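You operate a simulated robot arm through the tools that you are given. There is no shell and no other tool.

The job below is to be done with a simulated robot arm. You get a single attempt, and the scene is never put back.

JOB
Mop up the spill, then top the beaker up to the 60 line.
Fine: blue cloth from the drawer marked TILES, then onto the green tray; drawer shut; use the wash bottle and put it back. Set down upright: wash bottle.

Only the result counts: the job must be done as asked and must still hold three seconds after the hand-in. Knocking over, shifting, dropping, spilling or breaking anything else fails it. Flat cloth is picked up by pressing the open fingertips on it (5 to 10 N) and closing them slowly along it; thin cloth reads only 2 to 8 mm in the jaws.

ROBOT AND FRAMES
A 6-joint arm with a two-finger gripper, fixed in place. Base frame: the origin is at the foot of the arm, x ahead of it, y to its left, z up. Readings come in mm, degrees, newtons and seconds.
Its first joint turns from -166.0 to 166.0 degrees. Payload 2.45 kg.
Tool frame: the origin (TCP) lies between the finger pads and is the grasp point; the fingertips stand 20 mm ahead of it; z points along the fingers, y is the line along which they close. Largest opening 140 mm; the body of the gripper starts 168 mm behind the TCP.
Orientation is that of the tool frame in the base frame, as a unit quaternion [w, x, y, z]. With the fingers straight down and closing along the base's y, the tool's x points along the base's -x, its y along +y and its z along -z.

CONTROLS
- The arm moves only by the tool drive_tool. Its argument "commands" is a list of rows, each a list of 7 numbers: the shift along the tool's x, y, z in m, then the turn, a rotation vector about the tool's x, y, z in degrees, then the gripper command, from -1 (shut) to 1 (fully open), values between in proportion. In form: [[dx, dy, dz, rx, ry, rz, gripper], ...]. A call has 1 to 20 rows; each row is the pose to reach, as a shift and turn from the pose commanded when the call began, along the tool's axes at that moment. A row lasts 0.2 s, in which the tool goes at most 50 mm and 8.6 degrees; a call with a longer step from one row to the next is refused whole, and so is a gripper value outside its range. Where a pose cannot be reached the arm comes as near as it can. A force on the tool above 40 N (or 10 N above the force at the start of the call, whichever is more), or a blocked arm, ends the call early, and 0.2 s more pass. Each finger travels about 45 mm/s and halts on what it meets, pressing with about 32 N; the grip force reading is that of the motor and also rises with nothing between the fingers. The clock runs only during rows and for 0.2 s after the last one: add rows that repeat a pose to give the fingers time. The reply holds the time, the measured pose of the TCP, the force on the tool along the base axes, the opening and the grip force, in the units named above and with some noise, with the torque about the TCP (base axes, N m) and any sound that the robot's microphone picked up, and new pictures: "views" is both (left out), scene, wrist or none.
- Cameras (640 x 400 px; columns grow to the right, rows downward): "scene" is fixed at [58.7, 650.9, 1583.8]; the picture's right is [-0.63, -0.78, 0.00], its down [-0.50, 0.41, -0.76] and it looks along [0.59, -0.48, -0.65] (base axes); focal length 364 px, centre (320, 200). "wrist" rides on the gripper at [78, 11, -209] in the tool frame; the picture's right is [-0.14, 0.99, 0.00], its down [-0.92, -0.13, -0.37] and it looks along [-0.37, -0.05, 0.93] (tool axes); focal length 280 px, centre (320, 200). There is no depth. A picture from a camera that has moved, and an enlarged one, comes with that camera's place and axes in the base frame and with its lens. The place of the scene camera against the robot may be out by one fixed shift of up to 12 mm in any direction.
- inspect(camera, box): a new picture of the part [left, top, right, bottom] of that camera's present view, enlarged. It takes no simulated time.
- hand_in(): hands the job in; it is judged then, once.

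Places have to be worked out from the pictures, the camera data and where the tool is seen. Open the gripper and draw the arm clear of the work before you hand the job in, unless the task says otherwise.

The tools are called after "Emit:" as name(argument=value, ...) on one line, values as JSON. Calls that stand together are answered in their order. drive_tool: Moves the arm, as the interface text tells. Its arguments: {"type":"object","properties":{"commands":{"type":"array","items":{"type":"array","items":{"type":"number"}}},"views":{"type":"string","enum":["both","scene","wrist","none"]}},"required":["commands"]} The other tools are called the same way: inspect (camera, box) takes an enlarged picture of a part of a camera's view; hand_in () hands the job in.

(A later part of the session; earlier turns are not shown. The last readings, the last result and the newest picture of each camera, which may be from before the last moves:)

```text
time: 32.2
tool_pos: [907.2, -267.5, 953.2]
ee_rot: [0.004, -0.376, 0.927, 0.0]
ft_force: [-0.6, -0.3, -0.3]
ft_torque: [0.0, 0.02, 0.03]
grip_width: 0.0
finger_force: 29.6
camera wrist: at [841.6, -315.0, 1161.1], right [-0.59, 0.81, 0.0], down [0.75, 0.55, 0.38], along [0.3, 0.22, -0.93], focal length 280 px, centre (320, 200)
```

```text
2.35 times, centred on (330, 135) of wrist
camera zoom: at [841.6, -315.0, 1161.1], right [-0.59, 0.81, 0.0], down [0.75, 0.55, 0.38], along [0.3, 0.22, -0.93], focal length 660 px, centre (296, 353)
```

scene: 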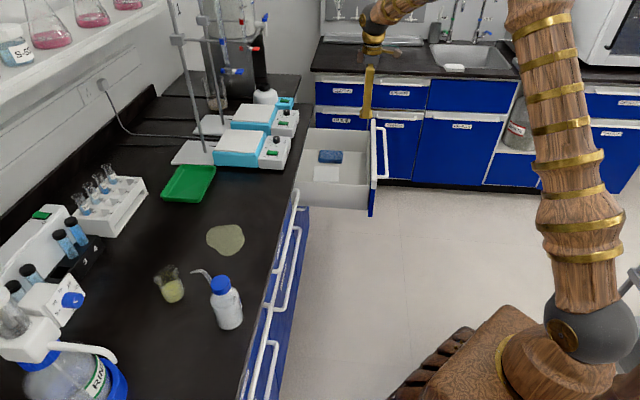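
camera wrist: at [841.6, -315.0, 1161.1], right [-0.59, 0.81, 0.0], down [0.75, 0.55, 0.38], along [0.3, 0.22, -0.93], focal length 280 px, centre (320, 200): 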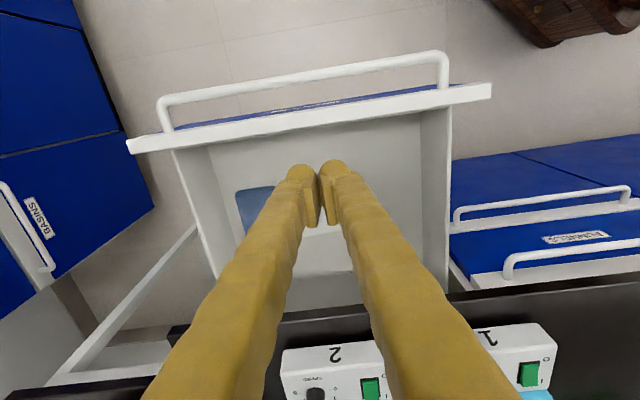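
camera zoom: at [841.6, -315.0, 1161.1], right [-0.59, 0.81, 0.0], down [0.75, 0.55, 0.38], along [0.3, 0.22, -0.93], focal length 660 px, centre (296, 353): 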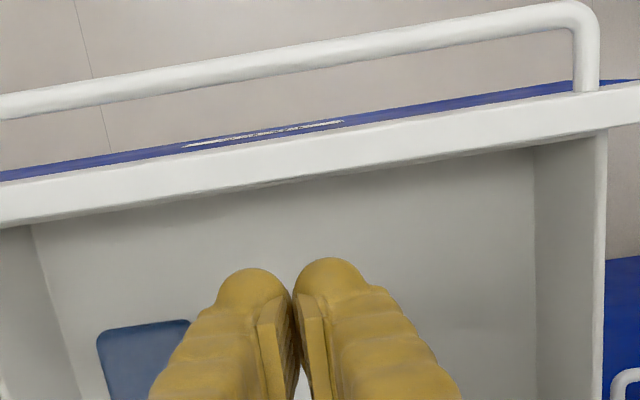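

Clearance to the panel is about 16 mm. I descend inside the drawer just behind its front panel.

Emit:
drive_tool(commands=[[0, 0, 0.03, 0, 0, 0, -1], [0, 0, 0.06, 0, 0, 0, -1], [0, 0, 0.09, 0, 0, 0, -1], [0, 0, 0.12, 0, 0, 0, -1], [0, 0, 0.15, 0, 0, 0, -1], [0, 0, 0.18, 0, 0, 0, -1], [0, 0, 0.2, 0, 0, 0, -1], [0, 0, 0.2, 0, 0, 0, -1]], views="none")

Emit:
drive_tool(commands=[[0.005, 0, 0, 0, 0, 0, -1], [0.01, 0, 0, 0, 0, 0, -1], [0.013, 0, 0, 0, 0, 0, -1], [0.016, 0, 0, 0, 0, 0, -1], [0.019, 0, 0, 0, 0, 0, -1], [0.022, -0.0001, 0, 0, 0, 0, -1], [0.025, -0.0002, 0, 0, 0, 0, -1], [0.028, -0.0003, 0, 0, 0, 0, -1], [0.031, -0.0004, 0, 0, 0, 0, -1], [0.035, -0.0004, 0, 0, 0, 0, -1], [0.039, -0.0005, 0, 0, 0, 0, -1], [0.043, -0.0005, 0, 0, 0, 0, -1], [0.047, -0.0006, 0, 0, 0, 0, -1], [0.051, -0.0007, 0, 0, 0, 0, -1], [0.055, -0.0007, 0, 0, 0, 0, -1], [0.059, -0.0008, 0, 0, 0, 0, -1], [0.063, -0.0008, 0, 0, 0, 0, -1], [0.067, -0.0009, 0, 0, 0, 0, -1], [0.071, -0.001, 0, 0, 0, 0, -1], [0.075, -0.001, 0, 0, 0, 0, -1]], views="both")

```text
time: 34.0
tool_pos: [910.9, -269.1, 748.7]
ee_rot: [0.004, -0.376, 0.927, 0.0]
ft_force: [0.6, -0.4, -0.6]
ft_torque: [0.0, -0.03, 0.02]
grip_width: 0.0
finger_force: 29.2
```

```text
time: 38.2
tool_pos: [856.7, -319.1, 749.4]
ee_rot: [0.003, -0.377, 0.926, 0.0]
ft_force: [0.4, 0.5, 0.2]
ft_torque: [0.01, -0.02, 0.01]
grip_width: 0.0
finger_force: 28.6
camera wrist: at [791.1, -366.7, 958.0], right [-0.59, 0.81, 0.0], down [0.75, 0.55, 0.38], along [0.3, 0.22, -0.93], focal length 280 px, centre (320, 200)
```

scene: 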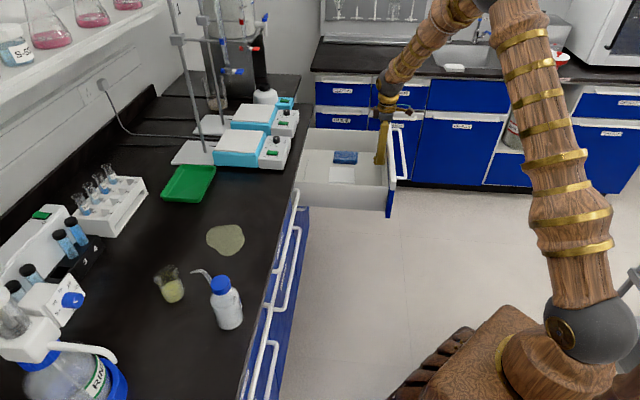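
wrist: 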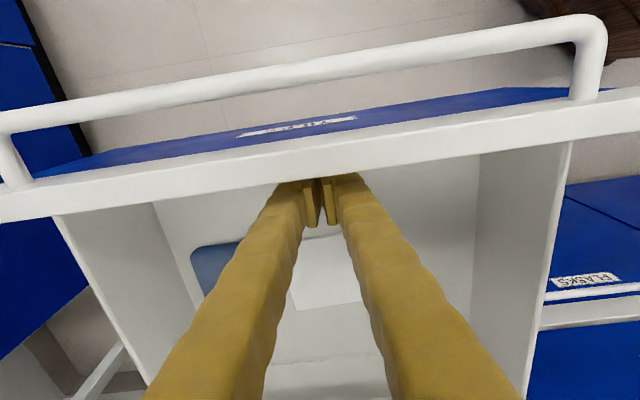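

The drawer followed easily (no residual force). I pull another stretch, watching for the end stop.

Emit:
drive_tool(commands=[[0.003, 0, 0, 0, 0, 0, -1], [0.006, 0, 0, 0, 0, 0, -1], [0.009, 0, 0, 0, 0, 0, -1], [0.012, 0, 0, 0, 0, 0, -1], [0.015, 0, 0, 0, 0, 0, -1], [0.018, 0, 0, 0, 0, 0, -1], [0.021, 0, 0, 0, 0, 0, -1], [0.024, 0, 0, 0, 0, 0, -1], [0.027, 0, 0, 0, 0, 0, -1], [0.03, 0, 0, 0, 0, 0, -1], [0.033, 0, 0, 0, 0, 0, -1], [0.036, 0, 0, 0, 0, 0, -1], [0.039, 0, 0, 0, 0, 0, -1], [0.042, 0, 0, 0, 0, 0, -1], [0.045, 0, 0, 0, 0, 0, -1], [0.048, 0, 0, 0, 0, 0, -1], [0.051, 0, 0, 0, 0, 0, -1]], views="both")

```text
time: 38.8
tool_pos: [855.0, -319.6, 748.9]
ee_rot: [0.006, -0.377, 0.926, 0.0]
ft_force: [3.0, 2.8, 0.2]
ft_torque: [0.06, -0.02, 0.05]
grip_width: 0.0
finger_force: 29.6
stopped in row 2: the force on the tool passed its limit at 47 N (the readings are from after the stop); the commanded pose is now the measured one
camera wrist: at [789.1, -368.3, 958.2], right [-0.59, 0.81, 0.0], down [0.74, 0.55, 0.38], along [0.31, 0.22, -0.93], focal length 280 px, centre (320, 200)
```

scene: 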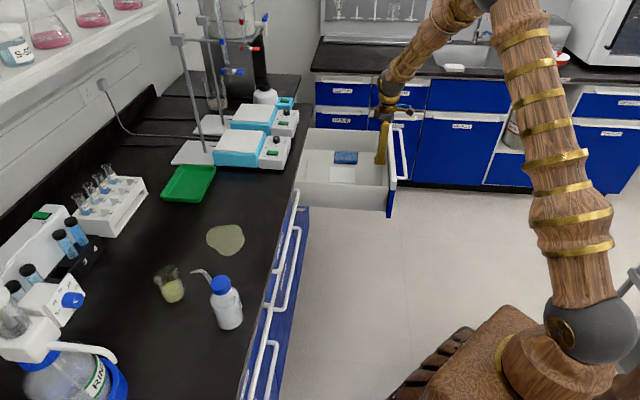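
wrist: 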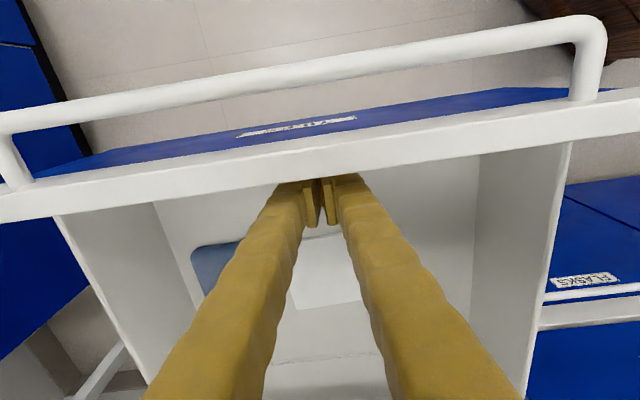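

That was the end stop (drawer out about 370 mm; cloth centre now near (1064, −308)). I back off from the panel, rise, and move to a tilted hover above the cloth with the fingers half open.

Emit:
drive_tool(commands=[[-0.012, 0, 0, 0, 0, 0, -1], [-0.012, 0, -0.042, 0, 0, 0, -1], [-0.012, 0, -0.084, 0, 0, 0, -1], [-0.012, 0, -0.126, 0, 0, 0, -1], [-0.012, 0, -0.168, 0, 0, 0, -1], [-0.012, 0, -0.21, 0, 0, 0, -1], [-0.025, -0.0178, -0.193, 1.04, -4.81, 3.95, -0.6], [-0.038, -0.0357, -0.177, 2.08, -9.62, 7.9, -0.3], [-0.051, -0.0535, -0.16, 3.12, -14.43, 11.85, 0], [-0.064, -0.0714, -0.143, 4.17, -19.24, 15.8, 0.2], [-0.077, -0.0892, -0.127, 5.21, -24.05, 19.75, 0.4], [-0.09, -0.107, -0.11, 6.25, -28.86, 23.7, 0.4], [-0.09, -0.107, -0.11, 6.25, -28.86, 23.7, 0.4], [-0.09, -0.107, -0.11, 6.25, -28.86, 23.7, 0.4]], views="both")

Emit:
inspect(camera="wrist", box=[160, 80, 460, 280])

```text
time: 41.8
tool_pos: [993.2, -333.7, 860.6]
ee_rot: [0.254, -0.169, 0.951, 0.045]
ft_force: [-0.7, 0.2, -0.7]
ft_torque: [-0.01, -0.01, -0.02]
grip_width: 98.0
finger_force: 0.0
camera wrist: at [827.2, -382.9, 1002.1], right [-0.23, 0.97, 0.07], down [0.62, 0.09, 0.78], along [0.75, 0.22, -0.62], focal length 280 px, centre (320, 200)
```

scene: 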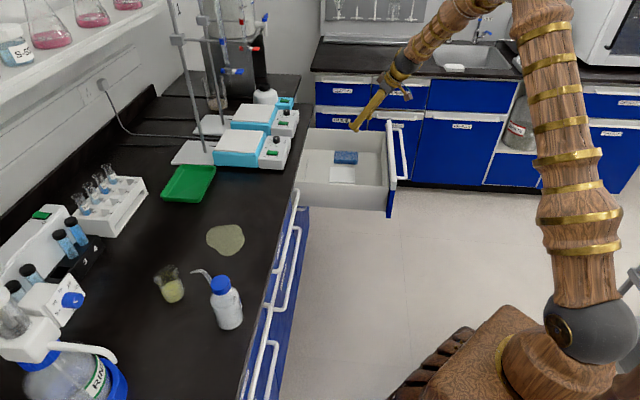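
wrist: 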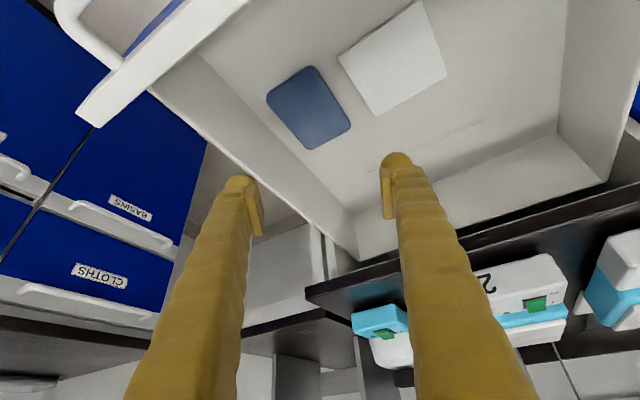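

```text
2.00 times, centred on (310, 180) of wrist
camera zoom: at [827.2, -382.9, 1002.1], right [-0.23, 0.97, 0.07], down [0.62, 0.09, 0.78], along [0.75, 0.22, -0.62], focal length 561 px, centre (340, 240)
```

zoom: 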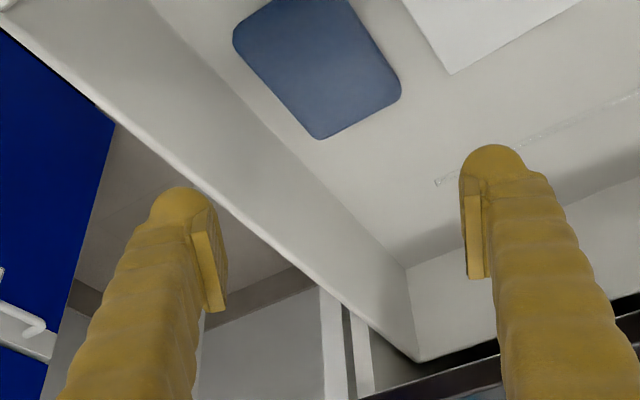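

The cloth pad (about 110×76 mm) is centred near (1055, −318). I'll use a tilt of 25° straight ahead, so that the camera stays clear of the drawer front, and move to 60 mm above it with a 50 mm opening.

Emit:
drive_tool(commands=[[0.0064, 0.0005, 0.0269, 1.87, 0.97, 3.6, -0.1], [0.0129, 0.001, 0.0539, 3.74, 1.95, 7.2, -0.286], [0.0193, 0.0014, 0.0808, 5.61, 2.92, 10.8, -0.286], [0.0258, 0.0019, 0.1078, 7.48, 3.9, 14.4, -0.286], [0.0322, 0.0024, 0.1347, 9.35, 4.87, 18.0, -0.286], [0.0322, 0.0024, 0.1347, 9.35, 4.87, 18.0, -0.286], [0.0322, 0.0024, 0.1347, 9.35, 4.87, 18.0, -0.286]], views="both")

Emit:
inspect(camera="wrist", box=[160, 40, 460, 240])

Emit:
inspect(camera="scene", box=[290, 90, 420, 220])

```text
time: 43.4
tool_pos: [1028.9, -317.8, 728.7]
ee_rot: [0.216, 0.002, 0.976, 0.0]
ft_force: [-0.3, -0.7, 0.1]
ft_torque: [0.02, 0.03, 0.0]
grip_width: 50.1
finger_force: 0.0
camera wrist: at [869.7, -307.5, 883.7], right [0.13, 0.99, 0.06], down [0.68, -0.13, 0.72], along [0.72, -0.05, -0.69], focal length 280 px, centre (320, 200)
```

scene: 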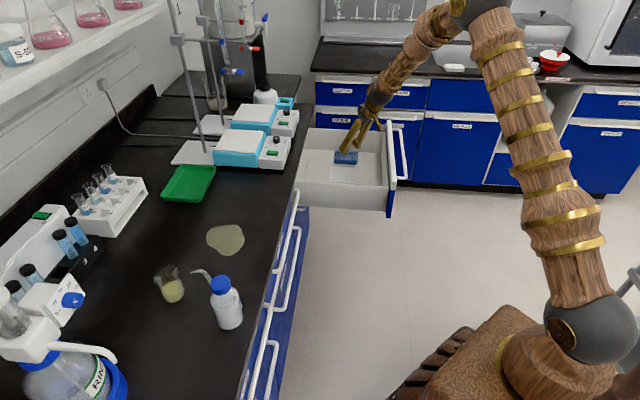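
wrist: 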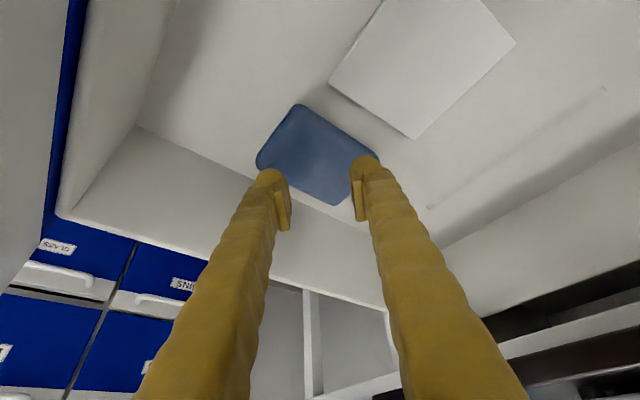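

```text
2.00 times, centred on (310, 140) of wrist
camera zoom: at [869.7, -307.5, 883.7], right [0.13, 0.99, 0.06], down [0.68, -0.13, 0.72], along [0.72, -0.05, -0.69], focal length 561 px, centre (340, 320)
```

zoom: 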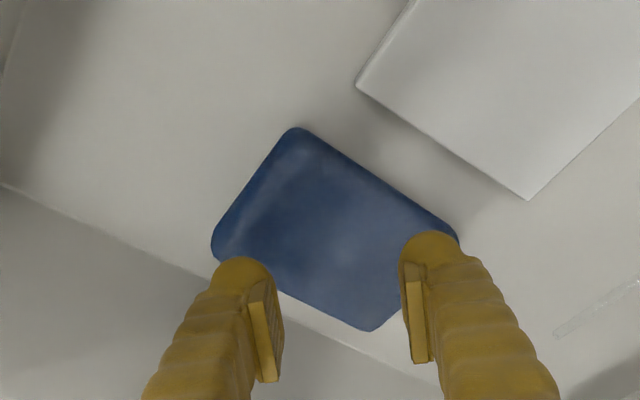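

```text
3.08 times, centred on (355, 155) of scene
camera zoom: at [58.7, 650.9, 1583.8], right [-0.63, -0.78, 0.0], down [-0.5, 0.41, -0.76], along [0.59, -0.48, -0.65], focal length 1119 px, centre (212, 338)
```

zoom: 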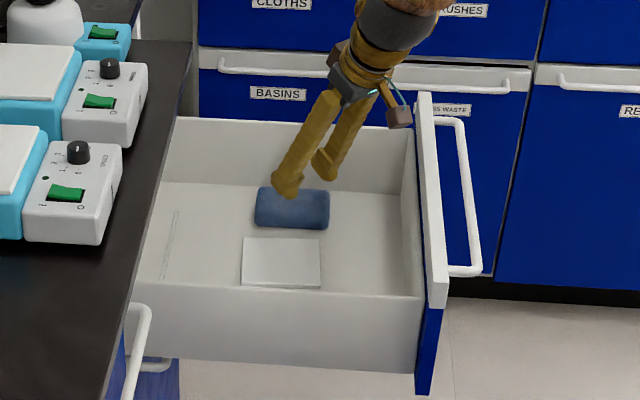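

The tool is 60 mm above the cloth with the fingertips straddling its middle. I lower quickly to about 15 mm above, then creep.

Emit:
drive_tool(commands=[[0, 0, 0.015, 0, 0, 0, -0.286], [0, 0, 0.03, 0, 0, 0, -0.286], [0, 0, 0.038, 0, 0, 0, -0.286], [0, 0, 0.042, 0, 0, 0, -0.286], [0, 0, 0.042, 0, 0, 0, -0.286]], views="wrist")

Emit:
inspect(camera="scene", box=[310, 110, 390, 190])

```text
time: 44.6
tool_pos: [1048.2, -319.2, 690.1]
ee_rot: [0.216, 0.002, 0.976, -0.001]
ft_force: [0.1, 0.5, 0.2]
ft_torque: [-0.02, -0.01, -0.02]
grip_width: 50.0
finger_force: 0.0
camera wrist: at [888.2, -308.0, 847.2], right [0.13, 0.99, 0.06], down [0.68, -0.13, 0.72], along [0.72, -0.05, -0.69], focal length 280 px, centre (320, 200)
```

wrist: 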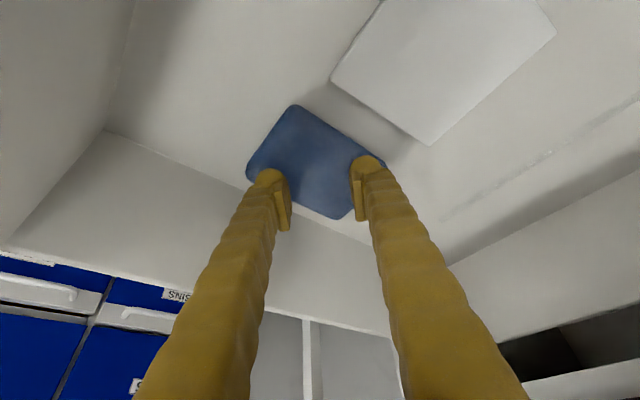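

```text
5.00 times, centred on (350, 150) of scene
camera zoom: at [58.7, 650.9, 1583.8], right [-0.63, -0.78, 0.0], down [-0.5, 0.41, -0.76], along [0.59, -0.48, -0.65], focal length 1818 px, centre (170, 450)
```

zoom: 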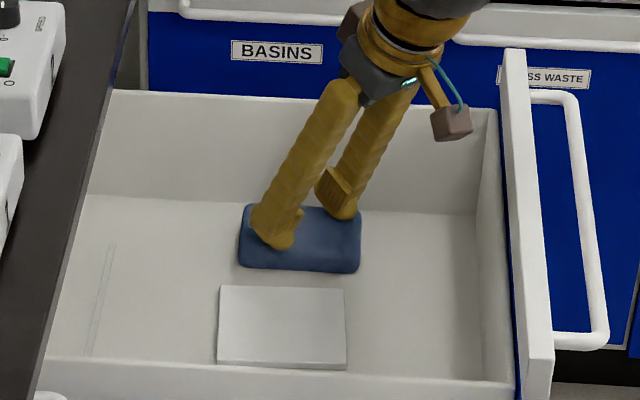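

Still no contact. I creep down in small steps, watching the force.

Emit:
drive_tool(commands=[[0, 0, 0.001, 0, 0, 0, -0.286], [0, 0, 0.002, 0, 0, 0, -0.286], [0, 0, 0.003, 0, 0, 0, -0.286], [0, 0, 0.004, 0, 0, 0, -0.286], [0, 0, 0.005, 0, 0, 0, -0.286]], views="none")

Emit:
drive_tool(commands=[[0, 0, 0.001, 0, 0, 0, -0.286], [0, 0, 0.002, 0, 0, 0, -0.286], [0, 0, 0.003, 0, 0, 0, -0.286]], views="none")

```text
time: 45.8
tool_pos: [1049.4, -318.7, 689.9]
ee_rot: [0.218, 0.001, 0.976, -0.001]
ft_force: [-1.4, 2.6, 12.5]
ft_torque: [0.11, 0.08, -0.01]
grip_width: 50.4
finger_force: 0.3
stopped in row 5: the force on the tool passed its limit at 44 N (the readings are from after the stop); the commanded pose is now the measured one
```

```text
time: 46.6
tool_pos: [1051.3, -318.0, 689.9]
ee_rot: [0.219, 0.002, 0.976, -0.002]
ft_force: [-1.3, 2.2, 11.2]
ft_torque: [0.14, 0.14, -0.05]
grip_width: 50.2
finger_force: 0.5
stopped in row 3: the force on the tool passed its limit at 42 N (the readings are from after the stop); the commanded pose is now the measured one
```

Contact is made at TCP z≈690 with about 11 N now pressing. I ease off a hair and close the fingers slowly along the cloth.

Emit:
drive_tool(commands=[[0, 0, -0.0002, 0, 0, 0, -0.286], [0, 0, -0.0002, 0, 0, 0, -0.34], [0, 0, -0.0002, 0, 0, 0, -0.4], [0, 0, -0.0002, 0, 0, 0, -0.46], [0, 0, -0.0002, 0, 0, 0, -0.52], [0, 0, -0.0002, 0, 0, 0, -0.58], [0, 0, -0.0002, 0, 0, 0, -0.64], [0, 0, -0.0002, 0, 0, 0, -0.7], [0, 0, -0.0002, 0, 0, 0, -0.76], [0, 0, -0.0002, 0, 0, 0, -0.82], [0, 0, -0.0002, 0, 0, 0, -0.88], [0, 0, -0.0002, 0, 0, 0, -0.94], [0, 0, -0.0002, 0, 0, 0, -1], [0, 0, -0.0002, 0, 0, 0, -1], [0, 0, -0.0002, 0, 0, 0, -1]], views="both")

Emit:
inspect(camera="scene", box=[310, 110, 390, 190])

Emit:
inspect(camera="wrist", box=[220, 80, 420, 240])

```text
time: 49.8
tool_pos: [1051.6, -318.1, 688.5]
ee_rot: [0.219, 0.002, 0.976, -0.001]
ft_force: [1.1, -0.9, 24.2]
ft_torque: [-0.01, 0.16, 0.01]
grip_width: 6.1
finger_force: 29.5
camera wrist: at [891.1, -306.0, 845.1], right [0.13, 0.99, 0.06], down [0.67, -0.13, 0.73], along [0.73, -0.05, -0.68], focal length 280 px, centre (320, 200)
```

scene: 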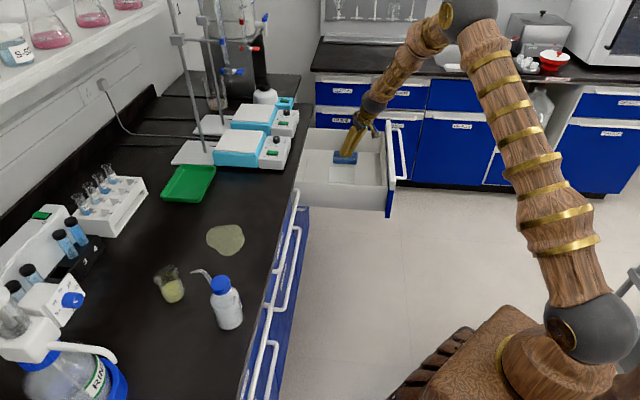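
wrist: 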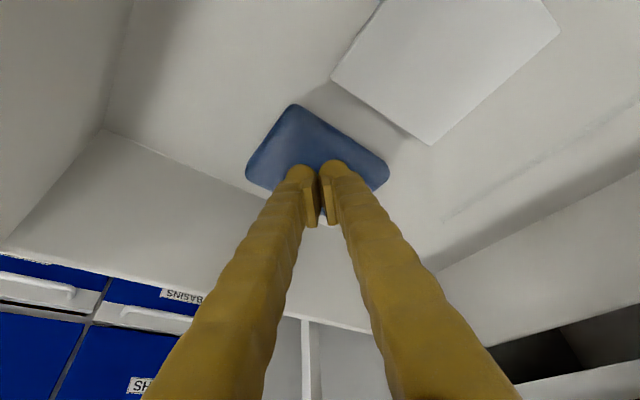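

```text
5.00 times, centred on (350, 150) of scene
camera zoom: at [58.7, 650.9, 1583.8], right [-0.63, -0.78, 0.0], down [-0.5, 0.41, -0.76], along [0.59, -0.48, -0.65], focal length 1818 px, centre (170, 450)
```

zoom: 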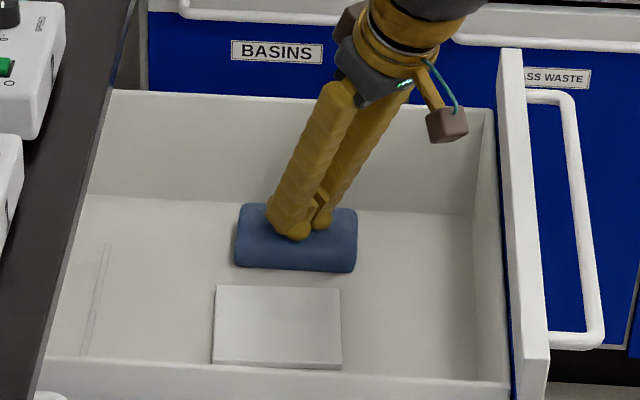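

```text
2.50 times, centred on (320, 160) of wrist
camera zoom: at [891.1, -306.0, 845.1], right [0.13, 0.99, 0.06], down [0.67, -0.13, 0.73], along [0.73, -0.05, -0.68], focal length 701 px, centre (320, 300)
```

zoom: 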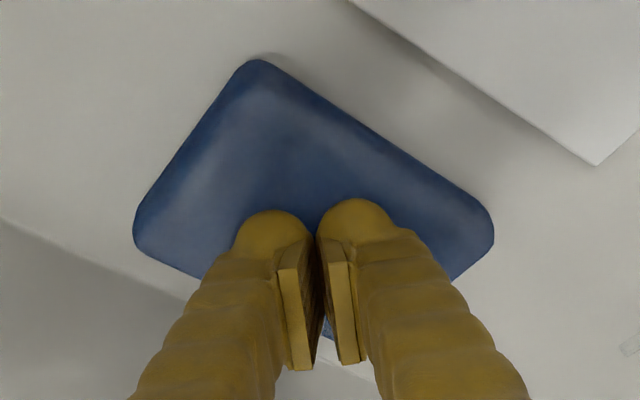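

Jaw width reads 6.1 mm with a firm grip – within the thin-cloth range. I lift 40 mm straight up and check that the cloth comes along.

Emit:
drive_tool(commands=[[-0.0021, 0, -0.0045, 0, 0, 0, -1], [-0.0043, 0, -0.009, 0, 0, 0, -1], [-0.0085, 0, -0.0181, 0, 0, 0, -1], [-0.0128, 0, -0.0271, 0, 0, 0, -1], [-0.0171, 0, -0.0362, 0, 0, 0, -1], [-0.0171, 0, -0.0362, 0, 0, 0, -1]], views="wrist")

Emit:
inspect(camera="scene", box=[310, 110, 390, 190])

```text
time: 51.2
tool_pos: [1049.8, -317.8, 730.4]
ee_rot: [0.219, 0.002, 0.976, -0.002]
ft_force: [1.0, -0.2, -0.7]
ft_torque: [-0.03, -0.02, -0.02]
grip_width: 0.1
finger_force: 29.2
camera wrist: at [890.2, -306.0, 886.1], right [0.13, 0.99, 0.06], down [0.68, -0.13, 0.73], along [0.73, -0.05, -0.69], focal length 280 px, centre (320, 200)
```

wrist: 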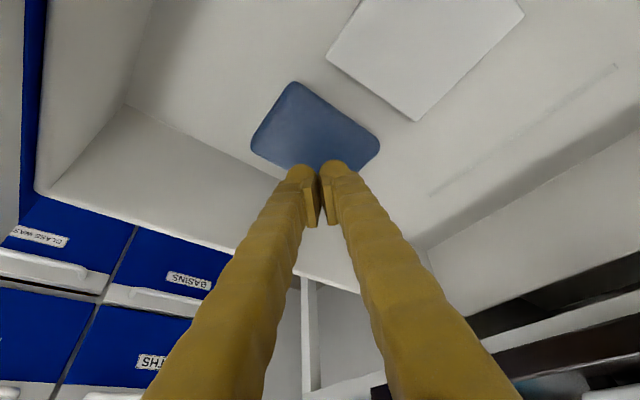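

```text
5.00 times, centred on (350, 150) of scene
camera zoom: at [58.7, 650.9, 1583.8], right [-0.63, -0.78, 0.0], down [-0.5, 0.41, -0.76], along [0.59, -0.48, -0.65], focal length 1818 px, centre (170, 450)
```

zoom: 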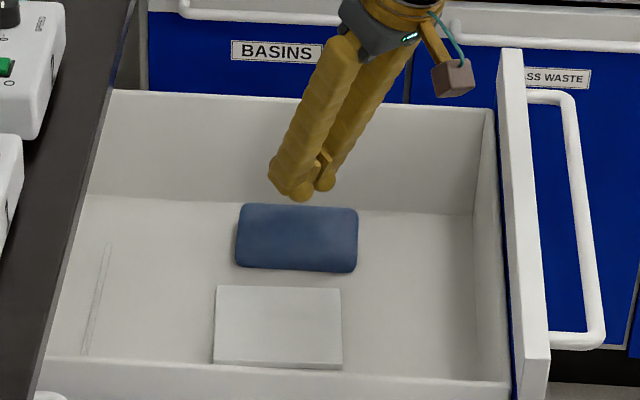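

The cloth slipped out (width 0.1), so that pinch with the tilted tips was too shallow. I'll instead straddle the pad lengthwise (n 468–576, centre n 522, t 970) with the fingers fully open and the tool tilted along the bench direction; first I rise, turn and open.

Emit:
drive_tool(commands=[[-0.0128, 0, -0.0271, 0, 0, 0, -1], [-0.0257, 0, -0.0542, 0, 0, 0, -1], [-0.0254, 0.0013, -0.0543, 3.43, -0.73, 6.62, -0.5], [-0.0251, 0.0025, -0.0544, 6.87, -1.46, 13.23, 0], [-0.0248, 0.0038, -0.0545, 10.3, -2.2, 19.85, 0.5], [-0.0244, 0.0051, -0.0545, 13.73, -2.93, 26.47, 1], [-0.0241, 0.0063, -0.0546, 17.17, -3.66, 33.08, 1], [-0.0238, 0.0076, -0.0547, 20.6, -4.39, 39.7, 1], [-0.0238, 0.0076, -0.0547, 20.6, -4.39, 39.7, 1], [-0.0238, 0.0076, -0.0547, 20.6, -4.39, 39.7, 1], [-0.0238, 0.0076, -0.0547, 20.6, -4.39, 39.7, 1]], views="both")

Emit:
inspect(camera="wrist", box=[140, 20, 500, 260])

Emit:
inspect(camera="scene", box=[290, 90, 420, 220])

```text
time: 53.6
tool_pos: [1050.1, -310.3, 788.2]
ee_rot: [0.238, 0.37, 0.892, -0.099]
ft_force: [-0.7, 0.1, 0.6]
ft_torque: [0.01, 0.0, 0.0]
grip_width: 139.8
finger_force: 0.0
camera wrist: at [935.4, -181.3, 930.6], right [0.78, 0.62, 0.07], down [0.34, -0.53, 0.78], along [0.52, -0.59, -0.62], focal length 280 px, centre (320, 200)
```

scene: 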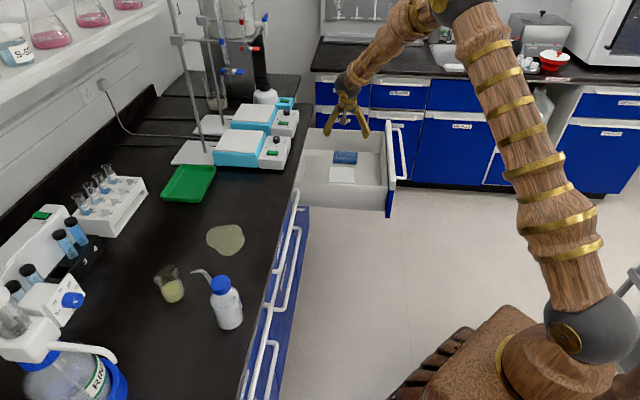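
wrist: 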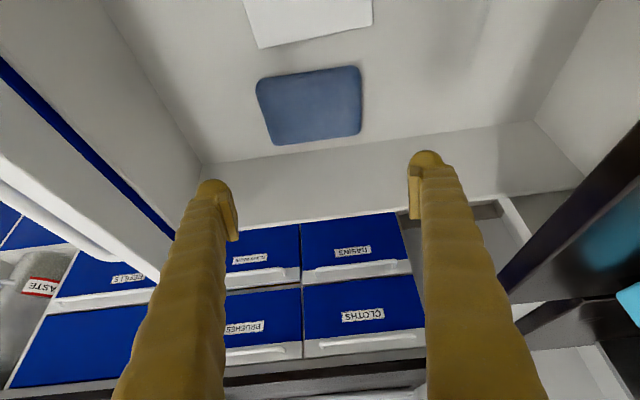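

```text
1.67 times, centred on (320, 140) of wrist
camera zoom: at [935.4, -181.3, 930.6], right [0.78, 0.62, 0.07], down [0.34, -0.53, 0.78], along [0.52, -0.59, -0.62], focal length 467 px, centre (320, 300)
```

zoom: 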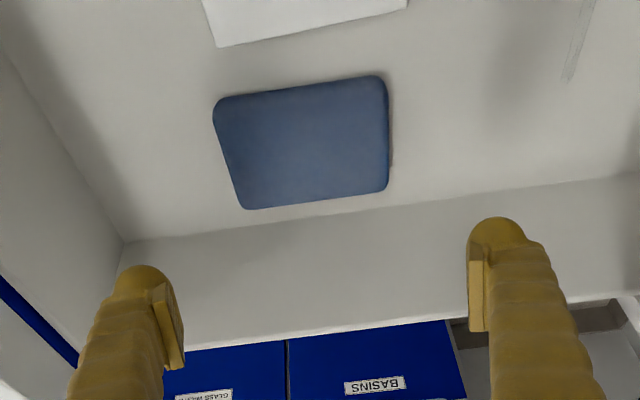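

```text
3.08 times, centred on (355, 155) of scene
camera zoom: at [58.7, 650.9, 1583.8], right [-0.63, -0.78, 0.0], down [-0.5, 0.41, -0.76], along [0.59, -0.48, -0.65], focal length 1119 px, centre (212, 338)
```

zoom: 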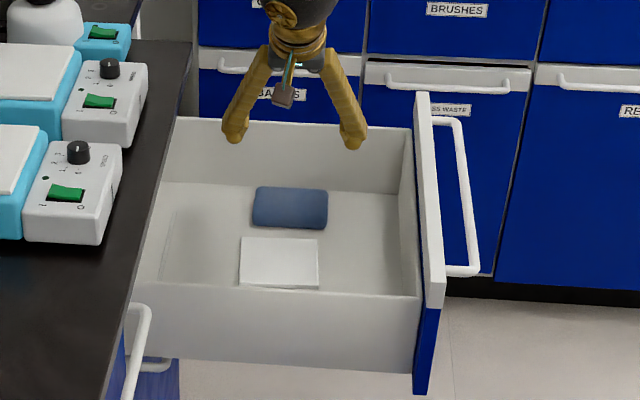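

The pad is centred exactly below the fingers in n (469–576 vs finger opening 453–593). I lower straight down 90 mm and check.

Emit:
drive_tool(commands=[[0.0112, 0, 0.0195, 0, 0, 0, 1], [0.0224, 0, 0.0389, 0, 0, 0, 1], [0.0336, 0, 0.0584, 0, 0, 0, 1], [0.0423, 0, 0.0735, 0, 0, 0, 1], [0.0448, 0, 0.0779, 0, 0, 0, 1], [0.0448, 0, 0.0779, 0, 0, 0, 1]], views="wrist")

Emit:
inspect(camera="scene", box=[310, 110, 390, 190])

Emit:
inspect(camera="wrist", box=[140, 60, 500, 260])

```text
time: 55.0
tool_pos: [1050.7, -308.4, 699.0]
ee_rot: [0.239, 0.369, 0.893, -0.098]
ft_force: [0.2, 0.0, 0.7]
ft_torque: [-0.01, 0.06, 0.01]
grip_width: 139.9
finger_force: 0.0
camera wrist: at [936.5, -179.8, 841.1], right [0.78, 0.62, 0.07], down [0.34, -0.53, 0.78], along [0.52, -0.59, -0.62], focal length 280 px, centre (320, 200)
```

wrist: 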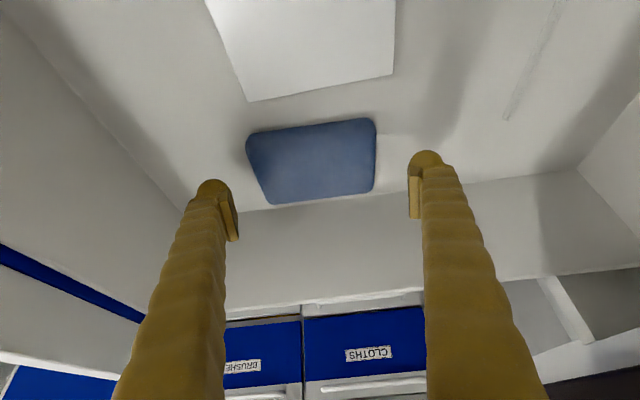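

```text
5.00 times, centred on (350, 150) of scene
camera zoom: at [58.7, 650.9, 1583.8], right [-0.63, -0.78, 0.0], down [-0.5, 0.41, -0.76], along [0.59, -0.48, -0.65], focal length 1818 px, centre (170, 450)
```

zoom: 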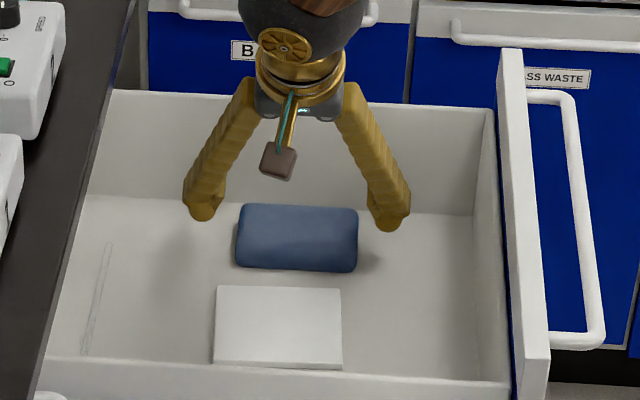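

```text
1.78 times, centred on (320, 160) of wrist
camera zoom: at [936.5, -179.8, 841.1], right [0.78, 0.62, 0.07], down [0.34, -0.53, 0.78], along [0.52, -0.59, -0.62], focal length 498 px, centre (320, 271)
```

zoom: 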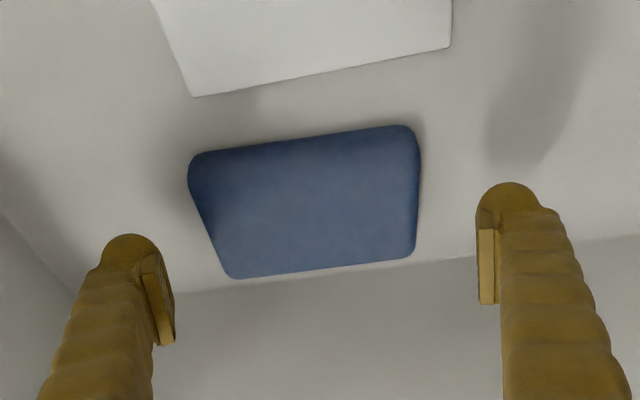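

Alignment looks good. I lower another 21 mm in small steps so the tips sit beside the pad just above the drawer floor.

Emit:
drive_tool(commands=[[0.002, 0, 0.0035, 0, 0, 0, 1], [0.004, 0, 0.0069, 0, 0, 0, 1], [0.006, 0, 0.0104, 0, 0, 0, 1], [0.0075, 0, 0.013, 0, 0, 0, 1], [0.0085, 0, 0.0147, 0, 0, 0, 1], [0.0095, 0, 0.0165, 0, 0, 0, 1], [0.0105, 0, 0.0182, 0, 0, 0, 1], [0.0105, 0, 0.0182, 0, 0, 0, 1]], views="wrist")

Emit:
inspect(camera="scene", box=[310, 110, 390, 190])

```text
time: 56.8
tool_pos: [1049.0, -308.9, 677.6]
ee_rot: [0.239, 0.37, 0.892, -0.099]
ft_force: [0.2, 0.5, -0.9]
ft_torque: [0.0, 0.01, -0.03]
grip_width: 139.9
finger_force: 0.1
camera wrist: at [934.4, -180.8, 819.6], right [0.78, 0.62, 0.07], down [0.34, -0.53, 0.78], along [0.52, -0.59, -0.62], focal length 280 px, centre (320, 200)
```

wrist: 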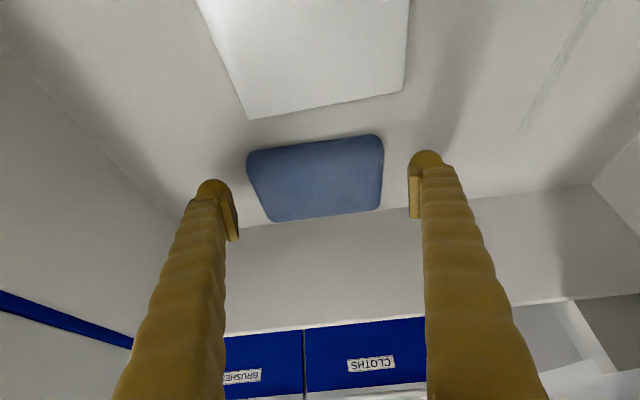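

```text
5.00 times, centred on (350, 150) of scene
camera zoom: at [58.7, 650.9, 1583.8], right [-0.63, -0.78, 0.0], down [-0.5, 0.41, -0.76], along [0.59, -0.48, -0.65], focal length 1818 px, centre (170, 450)
```

zoom: 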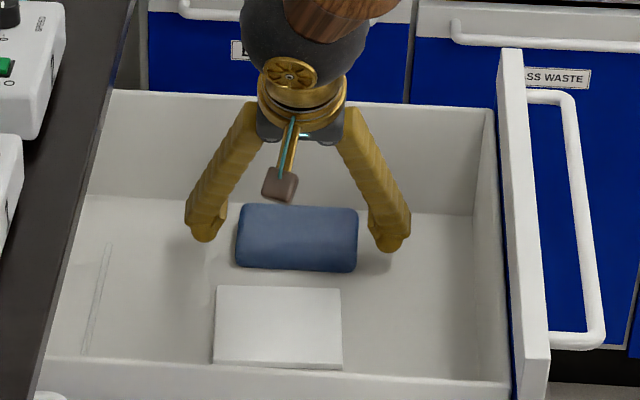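

Tips are beside the pad. I lower 3 mm more and close slowly onto the pad's ends.

Emit:
drive_tool(commands=[[0.0005, 0, 0.0009, 0, 0, 0, 1], [0.001, 0, 0.0017, 0, 0, 0, 1], [0.0015, 0, 0.0026, 0, 0, 0, 1], [0.0015, 0, 0.0026, 0, 0, 0, 0.85], [0.0015, 0, 0.0026, 0, 0, 0, 0.7], [0.0015, 0, 0.0026, 0, 0, 0, 0.6], [0.0015, 0, 0.0026, 0, 0, 0, 0.5], [0.0015, 0, 0.0026, 0, 0, 0, 0.4], [0.0015, 0, 0.0026, 0, 0, 0, 0.3], [0.0015, 0, 0.0026, 0, 0, 0, 0.2], [0.0015, 0, 0.0026, 0, 0, 0, 0.1], [0.0015, 0, 0.0026, 0, 0, 0, 0], [0.0015, 0, 0.0026, 0, 0, 0, 0]], views="wrist")

Emit:
inspect(camera="scene", box=[310, 110, 390, 190])

Emit:
inspect(camera="wrist", box=[180, 80, 460, 260])

```text
time: 59.6
tool_pos: [1049.7, -309.2, 674.7]
ee_rot: [0.239, 0.369, 0.893, -0.098]
ft_force: [-0.2, -0.2, 3.1]
ft_torque: [0.05, -0.02, -0.01]
grip_width: 108.5
finger_force: 31.5
camera wrist: at [935.7, -180.4, 817.1], right [0.78, 0.62, 0.07], down [0.34, -0.53, 0.78], along [0.52, -0.59, -0.62], focal length 280 px, centre (320, 200)
```

wrist: 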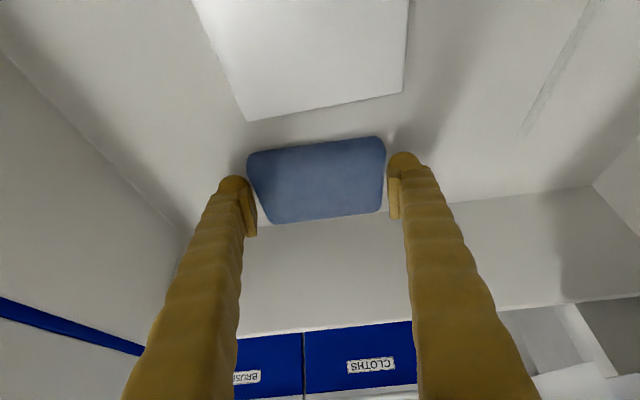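

```text
5.00 times, centred on (350, 150) of scene
camera zoom: at [58.7, 650.9, 1583.8], right [-0.63, -0.78, 0.0], down [-0.5, 0.41, -0.76], along [0.59, -0.48, -0.65], focal length 1818 px, centre (170, 450)
```

zoom: 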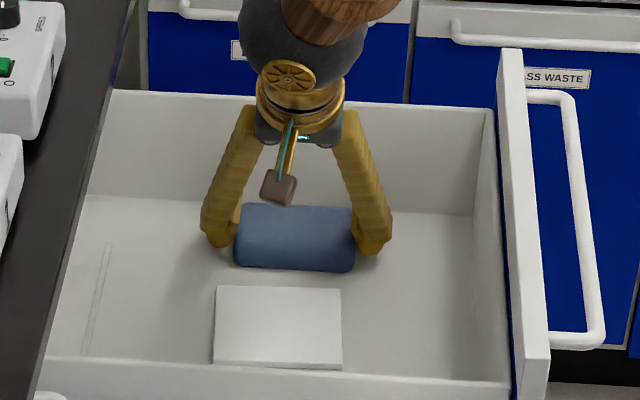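

```text
2.22 times, centred on (320, 170) of wrist
camera zoom: at [935.7, -180.4, 817.1], right [0.78, 0.62, 0.07], down [0.34, -0.53, 0.78], along [0.52, -0.59, -0.62], focal length 623 px, centre (320, 267)
```

zoom: 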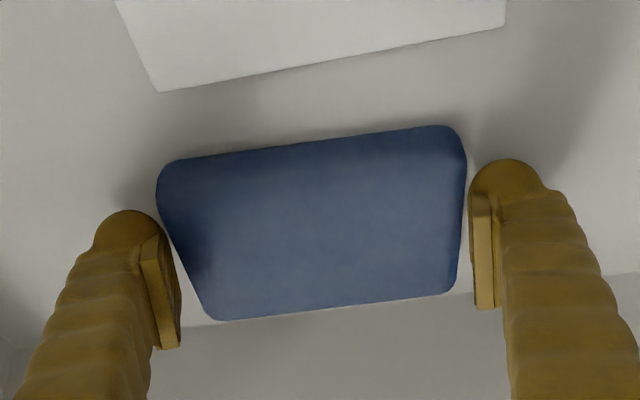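

The pad is gripped at 108.5 mm with 31.5 N. I lift slowly and check.

Emit:
drive_tool(commands=[[-0.0025, 0, -0.0043, 0, 0, 0, -0.2], [-0.005, 0, -0.0087, 0, 0, 0, -0.2], [-0.0075, 0, -0.013, 0, 0, 0, -0.2], [-0.0125, 0, -0.0216, 0, 0, 0, -0.2], [-0.0174, 0, -0.0303, 0, 0, 0, -0.2], [-0.0174, 0, -0.0303, 0, 0, 0, -0.2]], views="wrist")

Emit:
inspect(camera="scene", box=[310, 110, 390, 190])

```text
time: 61.0
tool_pos: [1050.2, -309.6, 709.3]
ee_rot: [0.239, 0.369, 0.893, -0.098]
ft_force: [-0.2, 0.3, -0.3]
ft_torque: [-0.05, -0.01, 0.0]
grip_width: 108.6
finger_force: 32.3
camera wrist: at [936.3, -180.8, 852.2], right [0.78, 0.62, 0.07], down [0.34, -0.53, 0.78], along [0.52, -0.59, -0.62], focal length 280 px, centre (320, 200)
```

wrist: 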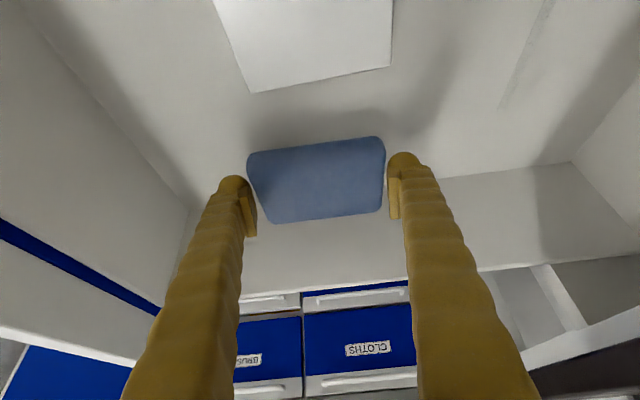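

```text
5.00 times, centred on (350, 150) of scene
camera zoom: at [58.7, 650.9, 1583.8], right [-0.63, -0.78, 0.0], down [-0.5, 0.41, -0.76], along [0.59, -0.48, -0.65], focal length 1818 px, centre (170, 450)
```

zoom: 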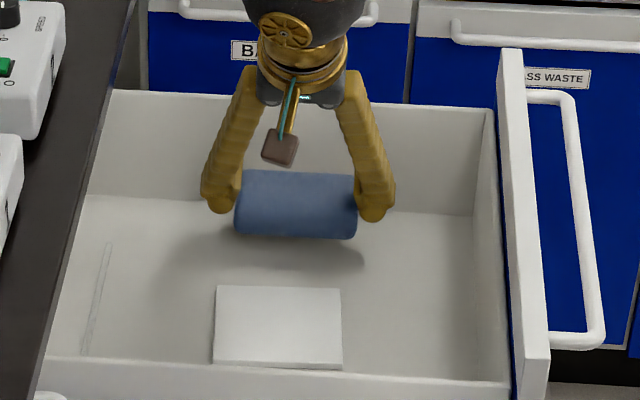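

The cloth is held and clear of the drawer floor. I lift it out and swing it, keeping the same tilt, to a waypoint in front of the bench at z≈960.

Emit:
drive_tool(commands=[[-0.01295, 0, -0.0225, 0, 0, 0, -0.2], [-0.0259, 0, -0.045, 0, 0, 0, -0.2], [-0.0388, 0, -0.0675, 0, 0, 0, -0.2], [-0.0518, 0, -0.09, 0, 0, 0, -0.2], [-0.0647, 0, -0.1125, 0, 0, 0, -0.2], [-0.0395, 0.0007, -0.1409, -3.69, 0, -6.4, -0.2], [-0.0143, 0.0014, -0.1693, -7.38, 0, -12.8, -0.2], [0.0109, 0.0021, -0.1978, -11.07, 0, -19.2, -0.2], [0.0361, 0.0028, -0.2262, -14.76, 0, -25.6, -0.2], [0.0613, 0.0036, -0.2546, -18.45, 0, -32.0, -0.2], [0.0864, 0.0043, -0.283, -22.14, 0, -38.4, -0.2], [0.1116, 0.005, -0.3114, -25.83, 0, -44.8, -0.2], [0.1368, 0.0057, -0.3399, -29.52, 0, -51.2, -0.2], [0.162, 0.0064, -0.3683, -33.21, 0, -57.6, -0.2], [0.1872, 0.0071, -0.3967, -36.9, 0, -64.0, -0.2], [0.1872, 0.0071, -0.3967, -36.9, 0, -64.0, -0.2]], views="both")

```text
time: 64.4
tool_pos: [798.5, -51.7, 959.7]
ee_rot: [0.251, -0.241, 0.936, 0.065]
ft_force: [0.8, 0.0, -1.2]
ft_torque: [0.03, 0.02, 0.0]
grip_width: 108.4
finger_force: 31.3
camera wrist: at [642.2, -125.1, 1100.8], right [-0.38, 0.92, 0.07], down [0.6, 0.18, 0.78], along [0.71, 0.34, -0.62], focal length 280 px, centre (320, 200)
```

scene: 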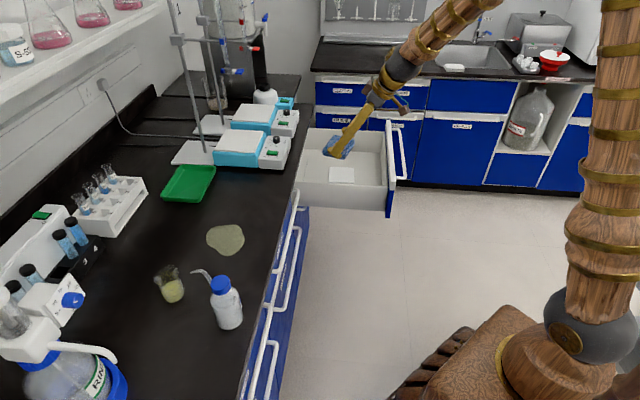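
wrist: 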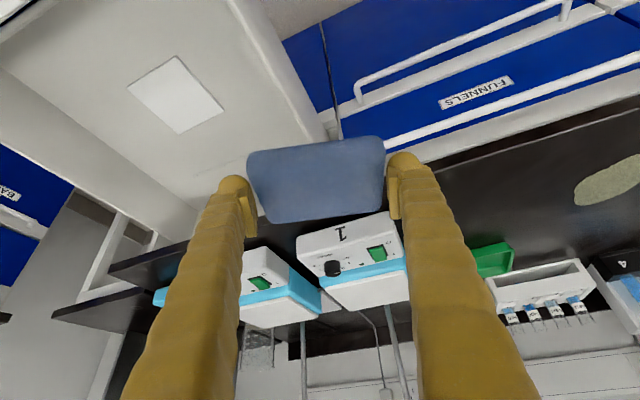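

The cloth is secure. I carry it to a hover over the spill, whose centre I judge at about (757, 412) on the bench top at z≈848.

Emit:
drive_tool(commands=[[-0.0129, 0.0356, 0.0075, 0, 0, 0, -0.2], [-0.0258, 0.0711, 0.015, 0, 0, 0, -0.2], [-0.0387, 0.1067, 0.0225, 0, 0, 0, -0.2], [-0.0516, 0.1422, 0.03, 0, 0, 0, -0.2], [-0.0645, 0.1778, 0.0375, 0, 0, 0, -0.2], [-0.0775, 0.2133, 0.045, 0, 0, 0, -0.2], [-0.0904, 0.2489, 0.0524, 0, 0, 0, -0.2], [-0.1033, 0.2844, 0.0599, 0, 0, 0, -0.2], [-0.1162, 0.32, 0.0674, 0, 0, 0, -0.2], [-0.1291, 0.3555, 0.0749, 0, 0, 0, -0.2], [-0.142, 0.3911, 0.0824, 0, 0, 0, -0.2], [-0.1549, 0.4266, 0.0899, 0, 0, 0, -0.2], [-0.1549, 0.4266, 0.0899, 0, 0, 0, -0.2]], views="both")

Emit:
inspect(camera="scene", box=[140, 160, 330, 320])

```text
time: 67.2
tool_pos: [751.1, 410.6, 963.0]
ee_rot: [0.251, -0.241, 0.935, 0.066]
ft_force: [0.4, -0.5, -1.1]
ft_torque: [-0.03, 0.0, -0.01]
grip_width: 108.5
finger_force: 32.3
camera wrist: at [595.0, 336.9, 1104.9], right [-0.37, 0.92, 0.07], down [0.6, 0.18, 0.78], along [0.71, 0.33, -0.62], focal length 280 px, centre (320, 200)
```

scene: 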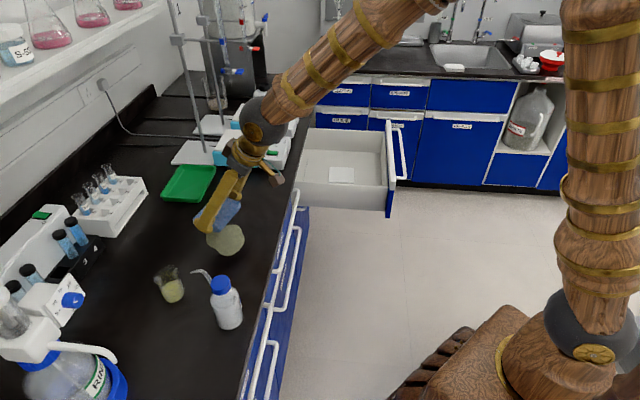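
wrist: 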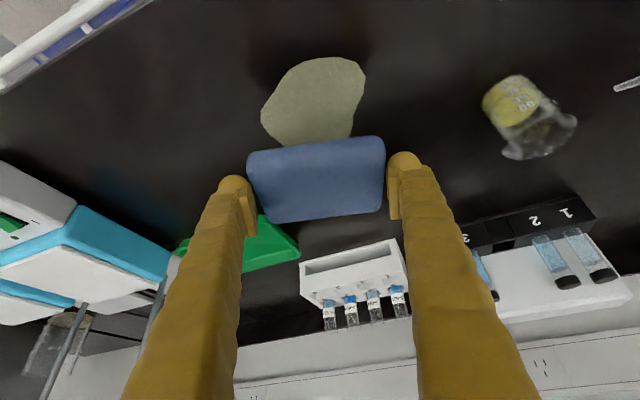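

```text
2.50 times, centred on (235, 240) of scene
camera zoom: at [58.7, 650.9, 1583.8], right [-0.63, -0.78, 0.0], down [-0.5, 0.41, -0.76], along [0.59, -0.48, -0.65], focal length 909 px, centre (532, 100)
```

zoom: 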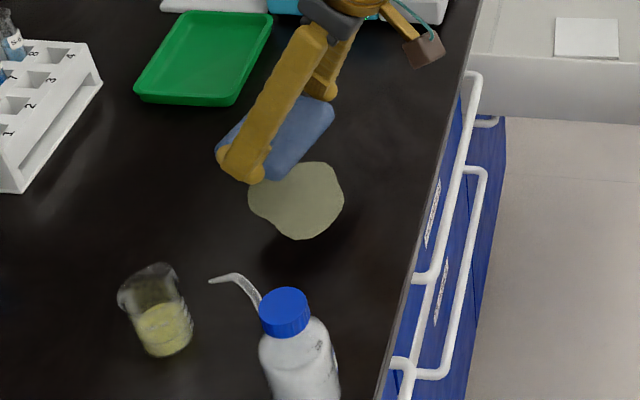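

The spill spans roughly x 696–806, y 362–465. I lower the cloth beside its near edge (pad centre ≈ (689, 357)), to just above the bench.

Emit:
drive_tool(commands=[[0.0289, -0.0042, 0.0051, 0, 0, 0, -0.2], [0.0577, -0.0085, 0.0101, 0, 0, 0, -0.2], [0.0866, -0.0127, 0.0152, 0, 0, 0, -0.2], [0.1154, -0.0169, 0.0202, 0, 0, 0, -0.2], [0.1154, -0.0169, 0.0202, 0, 0, 0, -0.2]], views="both")

Emit:
inspect(camera="scene", box=[140, 160, 330, 320])

```text
time: 68.4
tool_pos: [681.2, 351.8, 885.9]
ee_rot: [0.25, -0.241, 0.935, 0.065]
ft_force: [0.3, 0.4, -0.6]
ft_torque: [0.02, 0.05, 0.01]
grip_width: 108.4
finger_force: 31.6
camera wrist: at [524.5, 277.4, 1027.8], right [-0.38, 0.92, 0.07], down [0.6, 0.18, 0.78], along [0.71, 0.33, -0.62], focal length 280 px, centre (320, 200)
```

scene: 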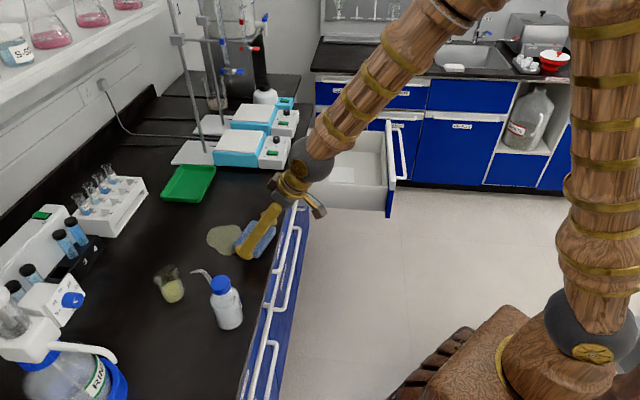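
wrist: 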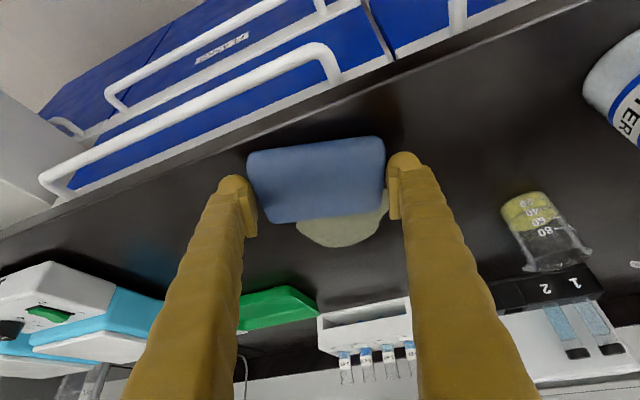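

```text
2.50 times, centred on (235, 240) of scene
camera zoom: at [58.7, 650.9, 1583.8], right [-0.63, -0.78, 0.0], down [-0.5, 0.41, -0.76], along [0.59, -0.48, -0.65], focal length 909 px, centre (532, 100)
```

zoom: 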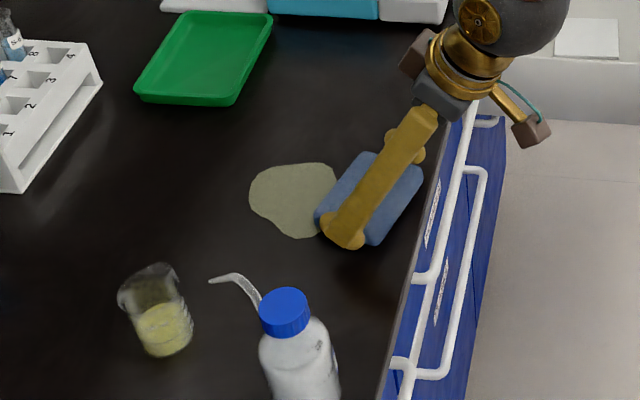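

The cloth is beside the spill's near edge, just above the bench. I creep down to touch it.

Emit:
drive_tool(commands=[[0.0005, 0, 0.0009, 0, 0, 0, -0.2], [0.001, 0, 0.0017, 0, 0, 0, -0.2], [0.0015, 0, 0.0026, 0, 0, 0, -0.2], [0.002, 0, 0.0035, 0, 0, 0, -0.2], [0.0025, 0, 0.0043, 0, 0, 0, -0.2]], views="none")

Emit:
drive_tool(commands=[[0.0005, 0, 0.0009, 0, 0, 0, -0.2], [0.001, 0, 0.0017, 0, 0, 0, -0.2]], views="none")

```text
time: 69.6
tool_pos: [679.9, 351.4, 882.0]
ee_rot: [0.252, -0.241, 0.935, 0.066]
ft_force: [10.0, 2.9, 37.8]
ft_torque: [-0.26, 0.26, 0.03]
grip_width: 109.2
finger_force: 31.7
```

```text
time: 70.2
tool_pos: [679.8, 350.7, 878.3]
ee_rot: [0.25, -0.241, 0.935, 0.065]
ft_force: [-1.4, 6.2, 46.2]
ft_torque: [-0.12, 0.79, 0.0]
grip_width: 110.2
finger_force: 32.0
```

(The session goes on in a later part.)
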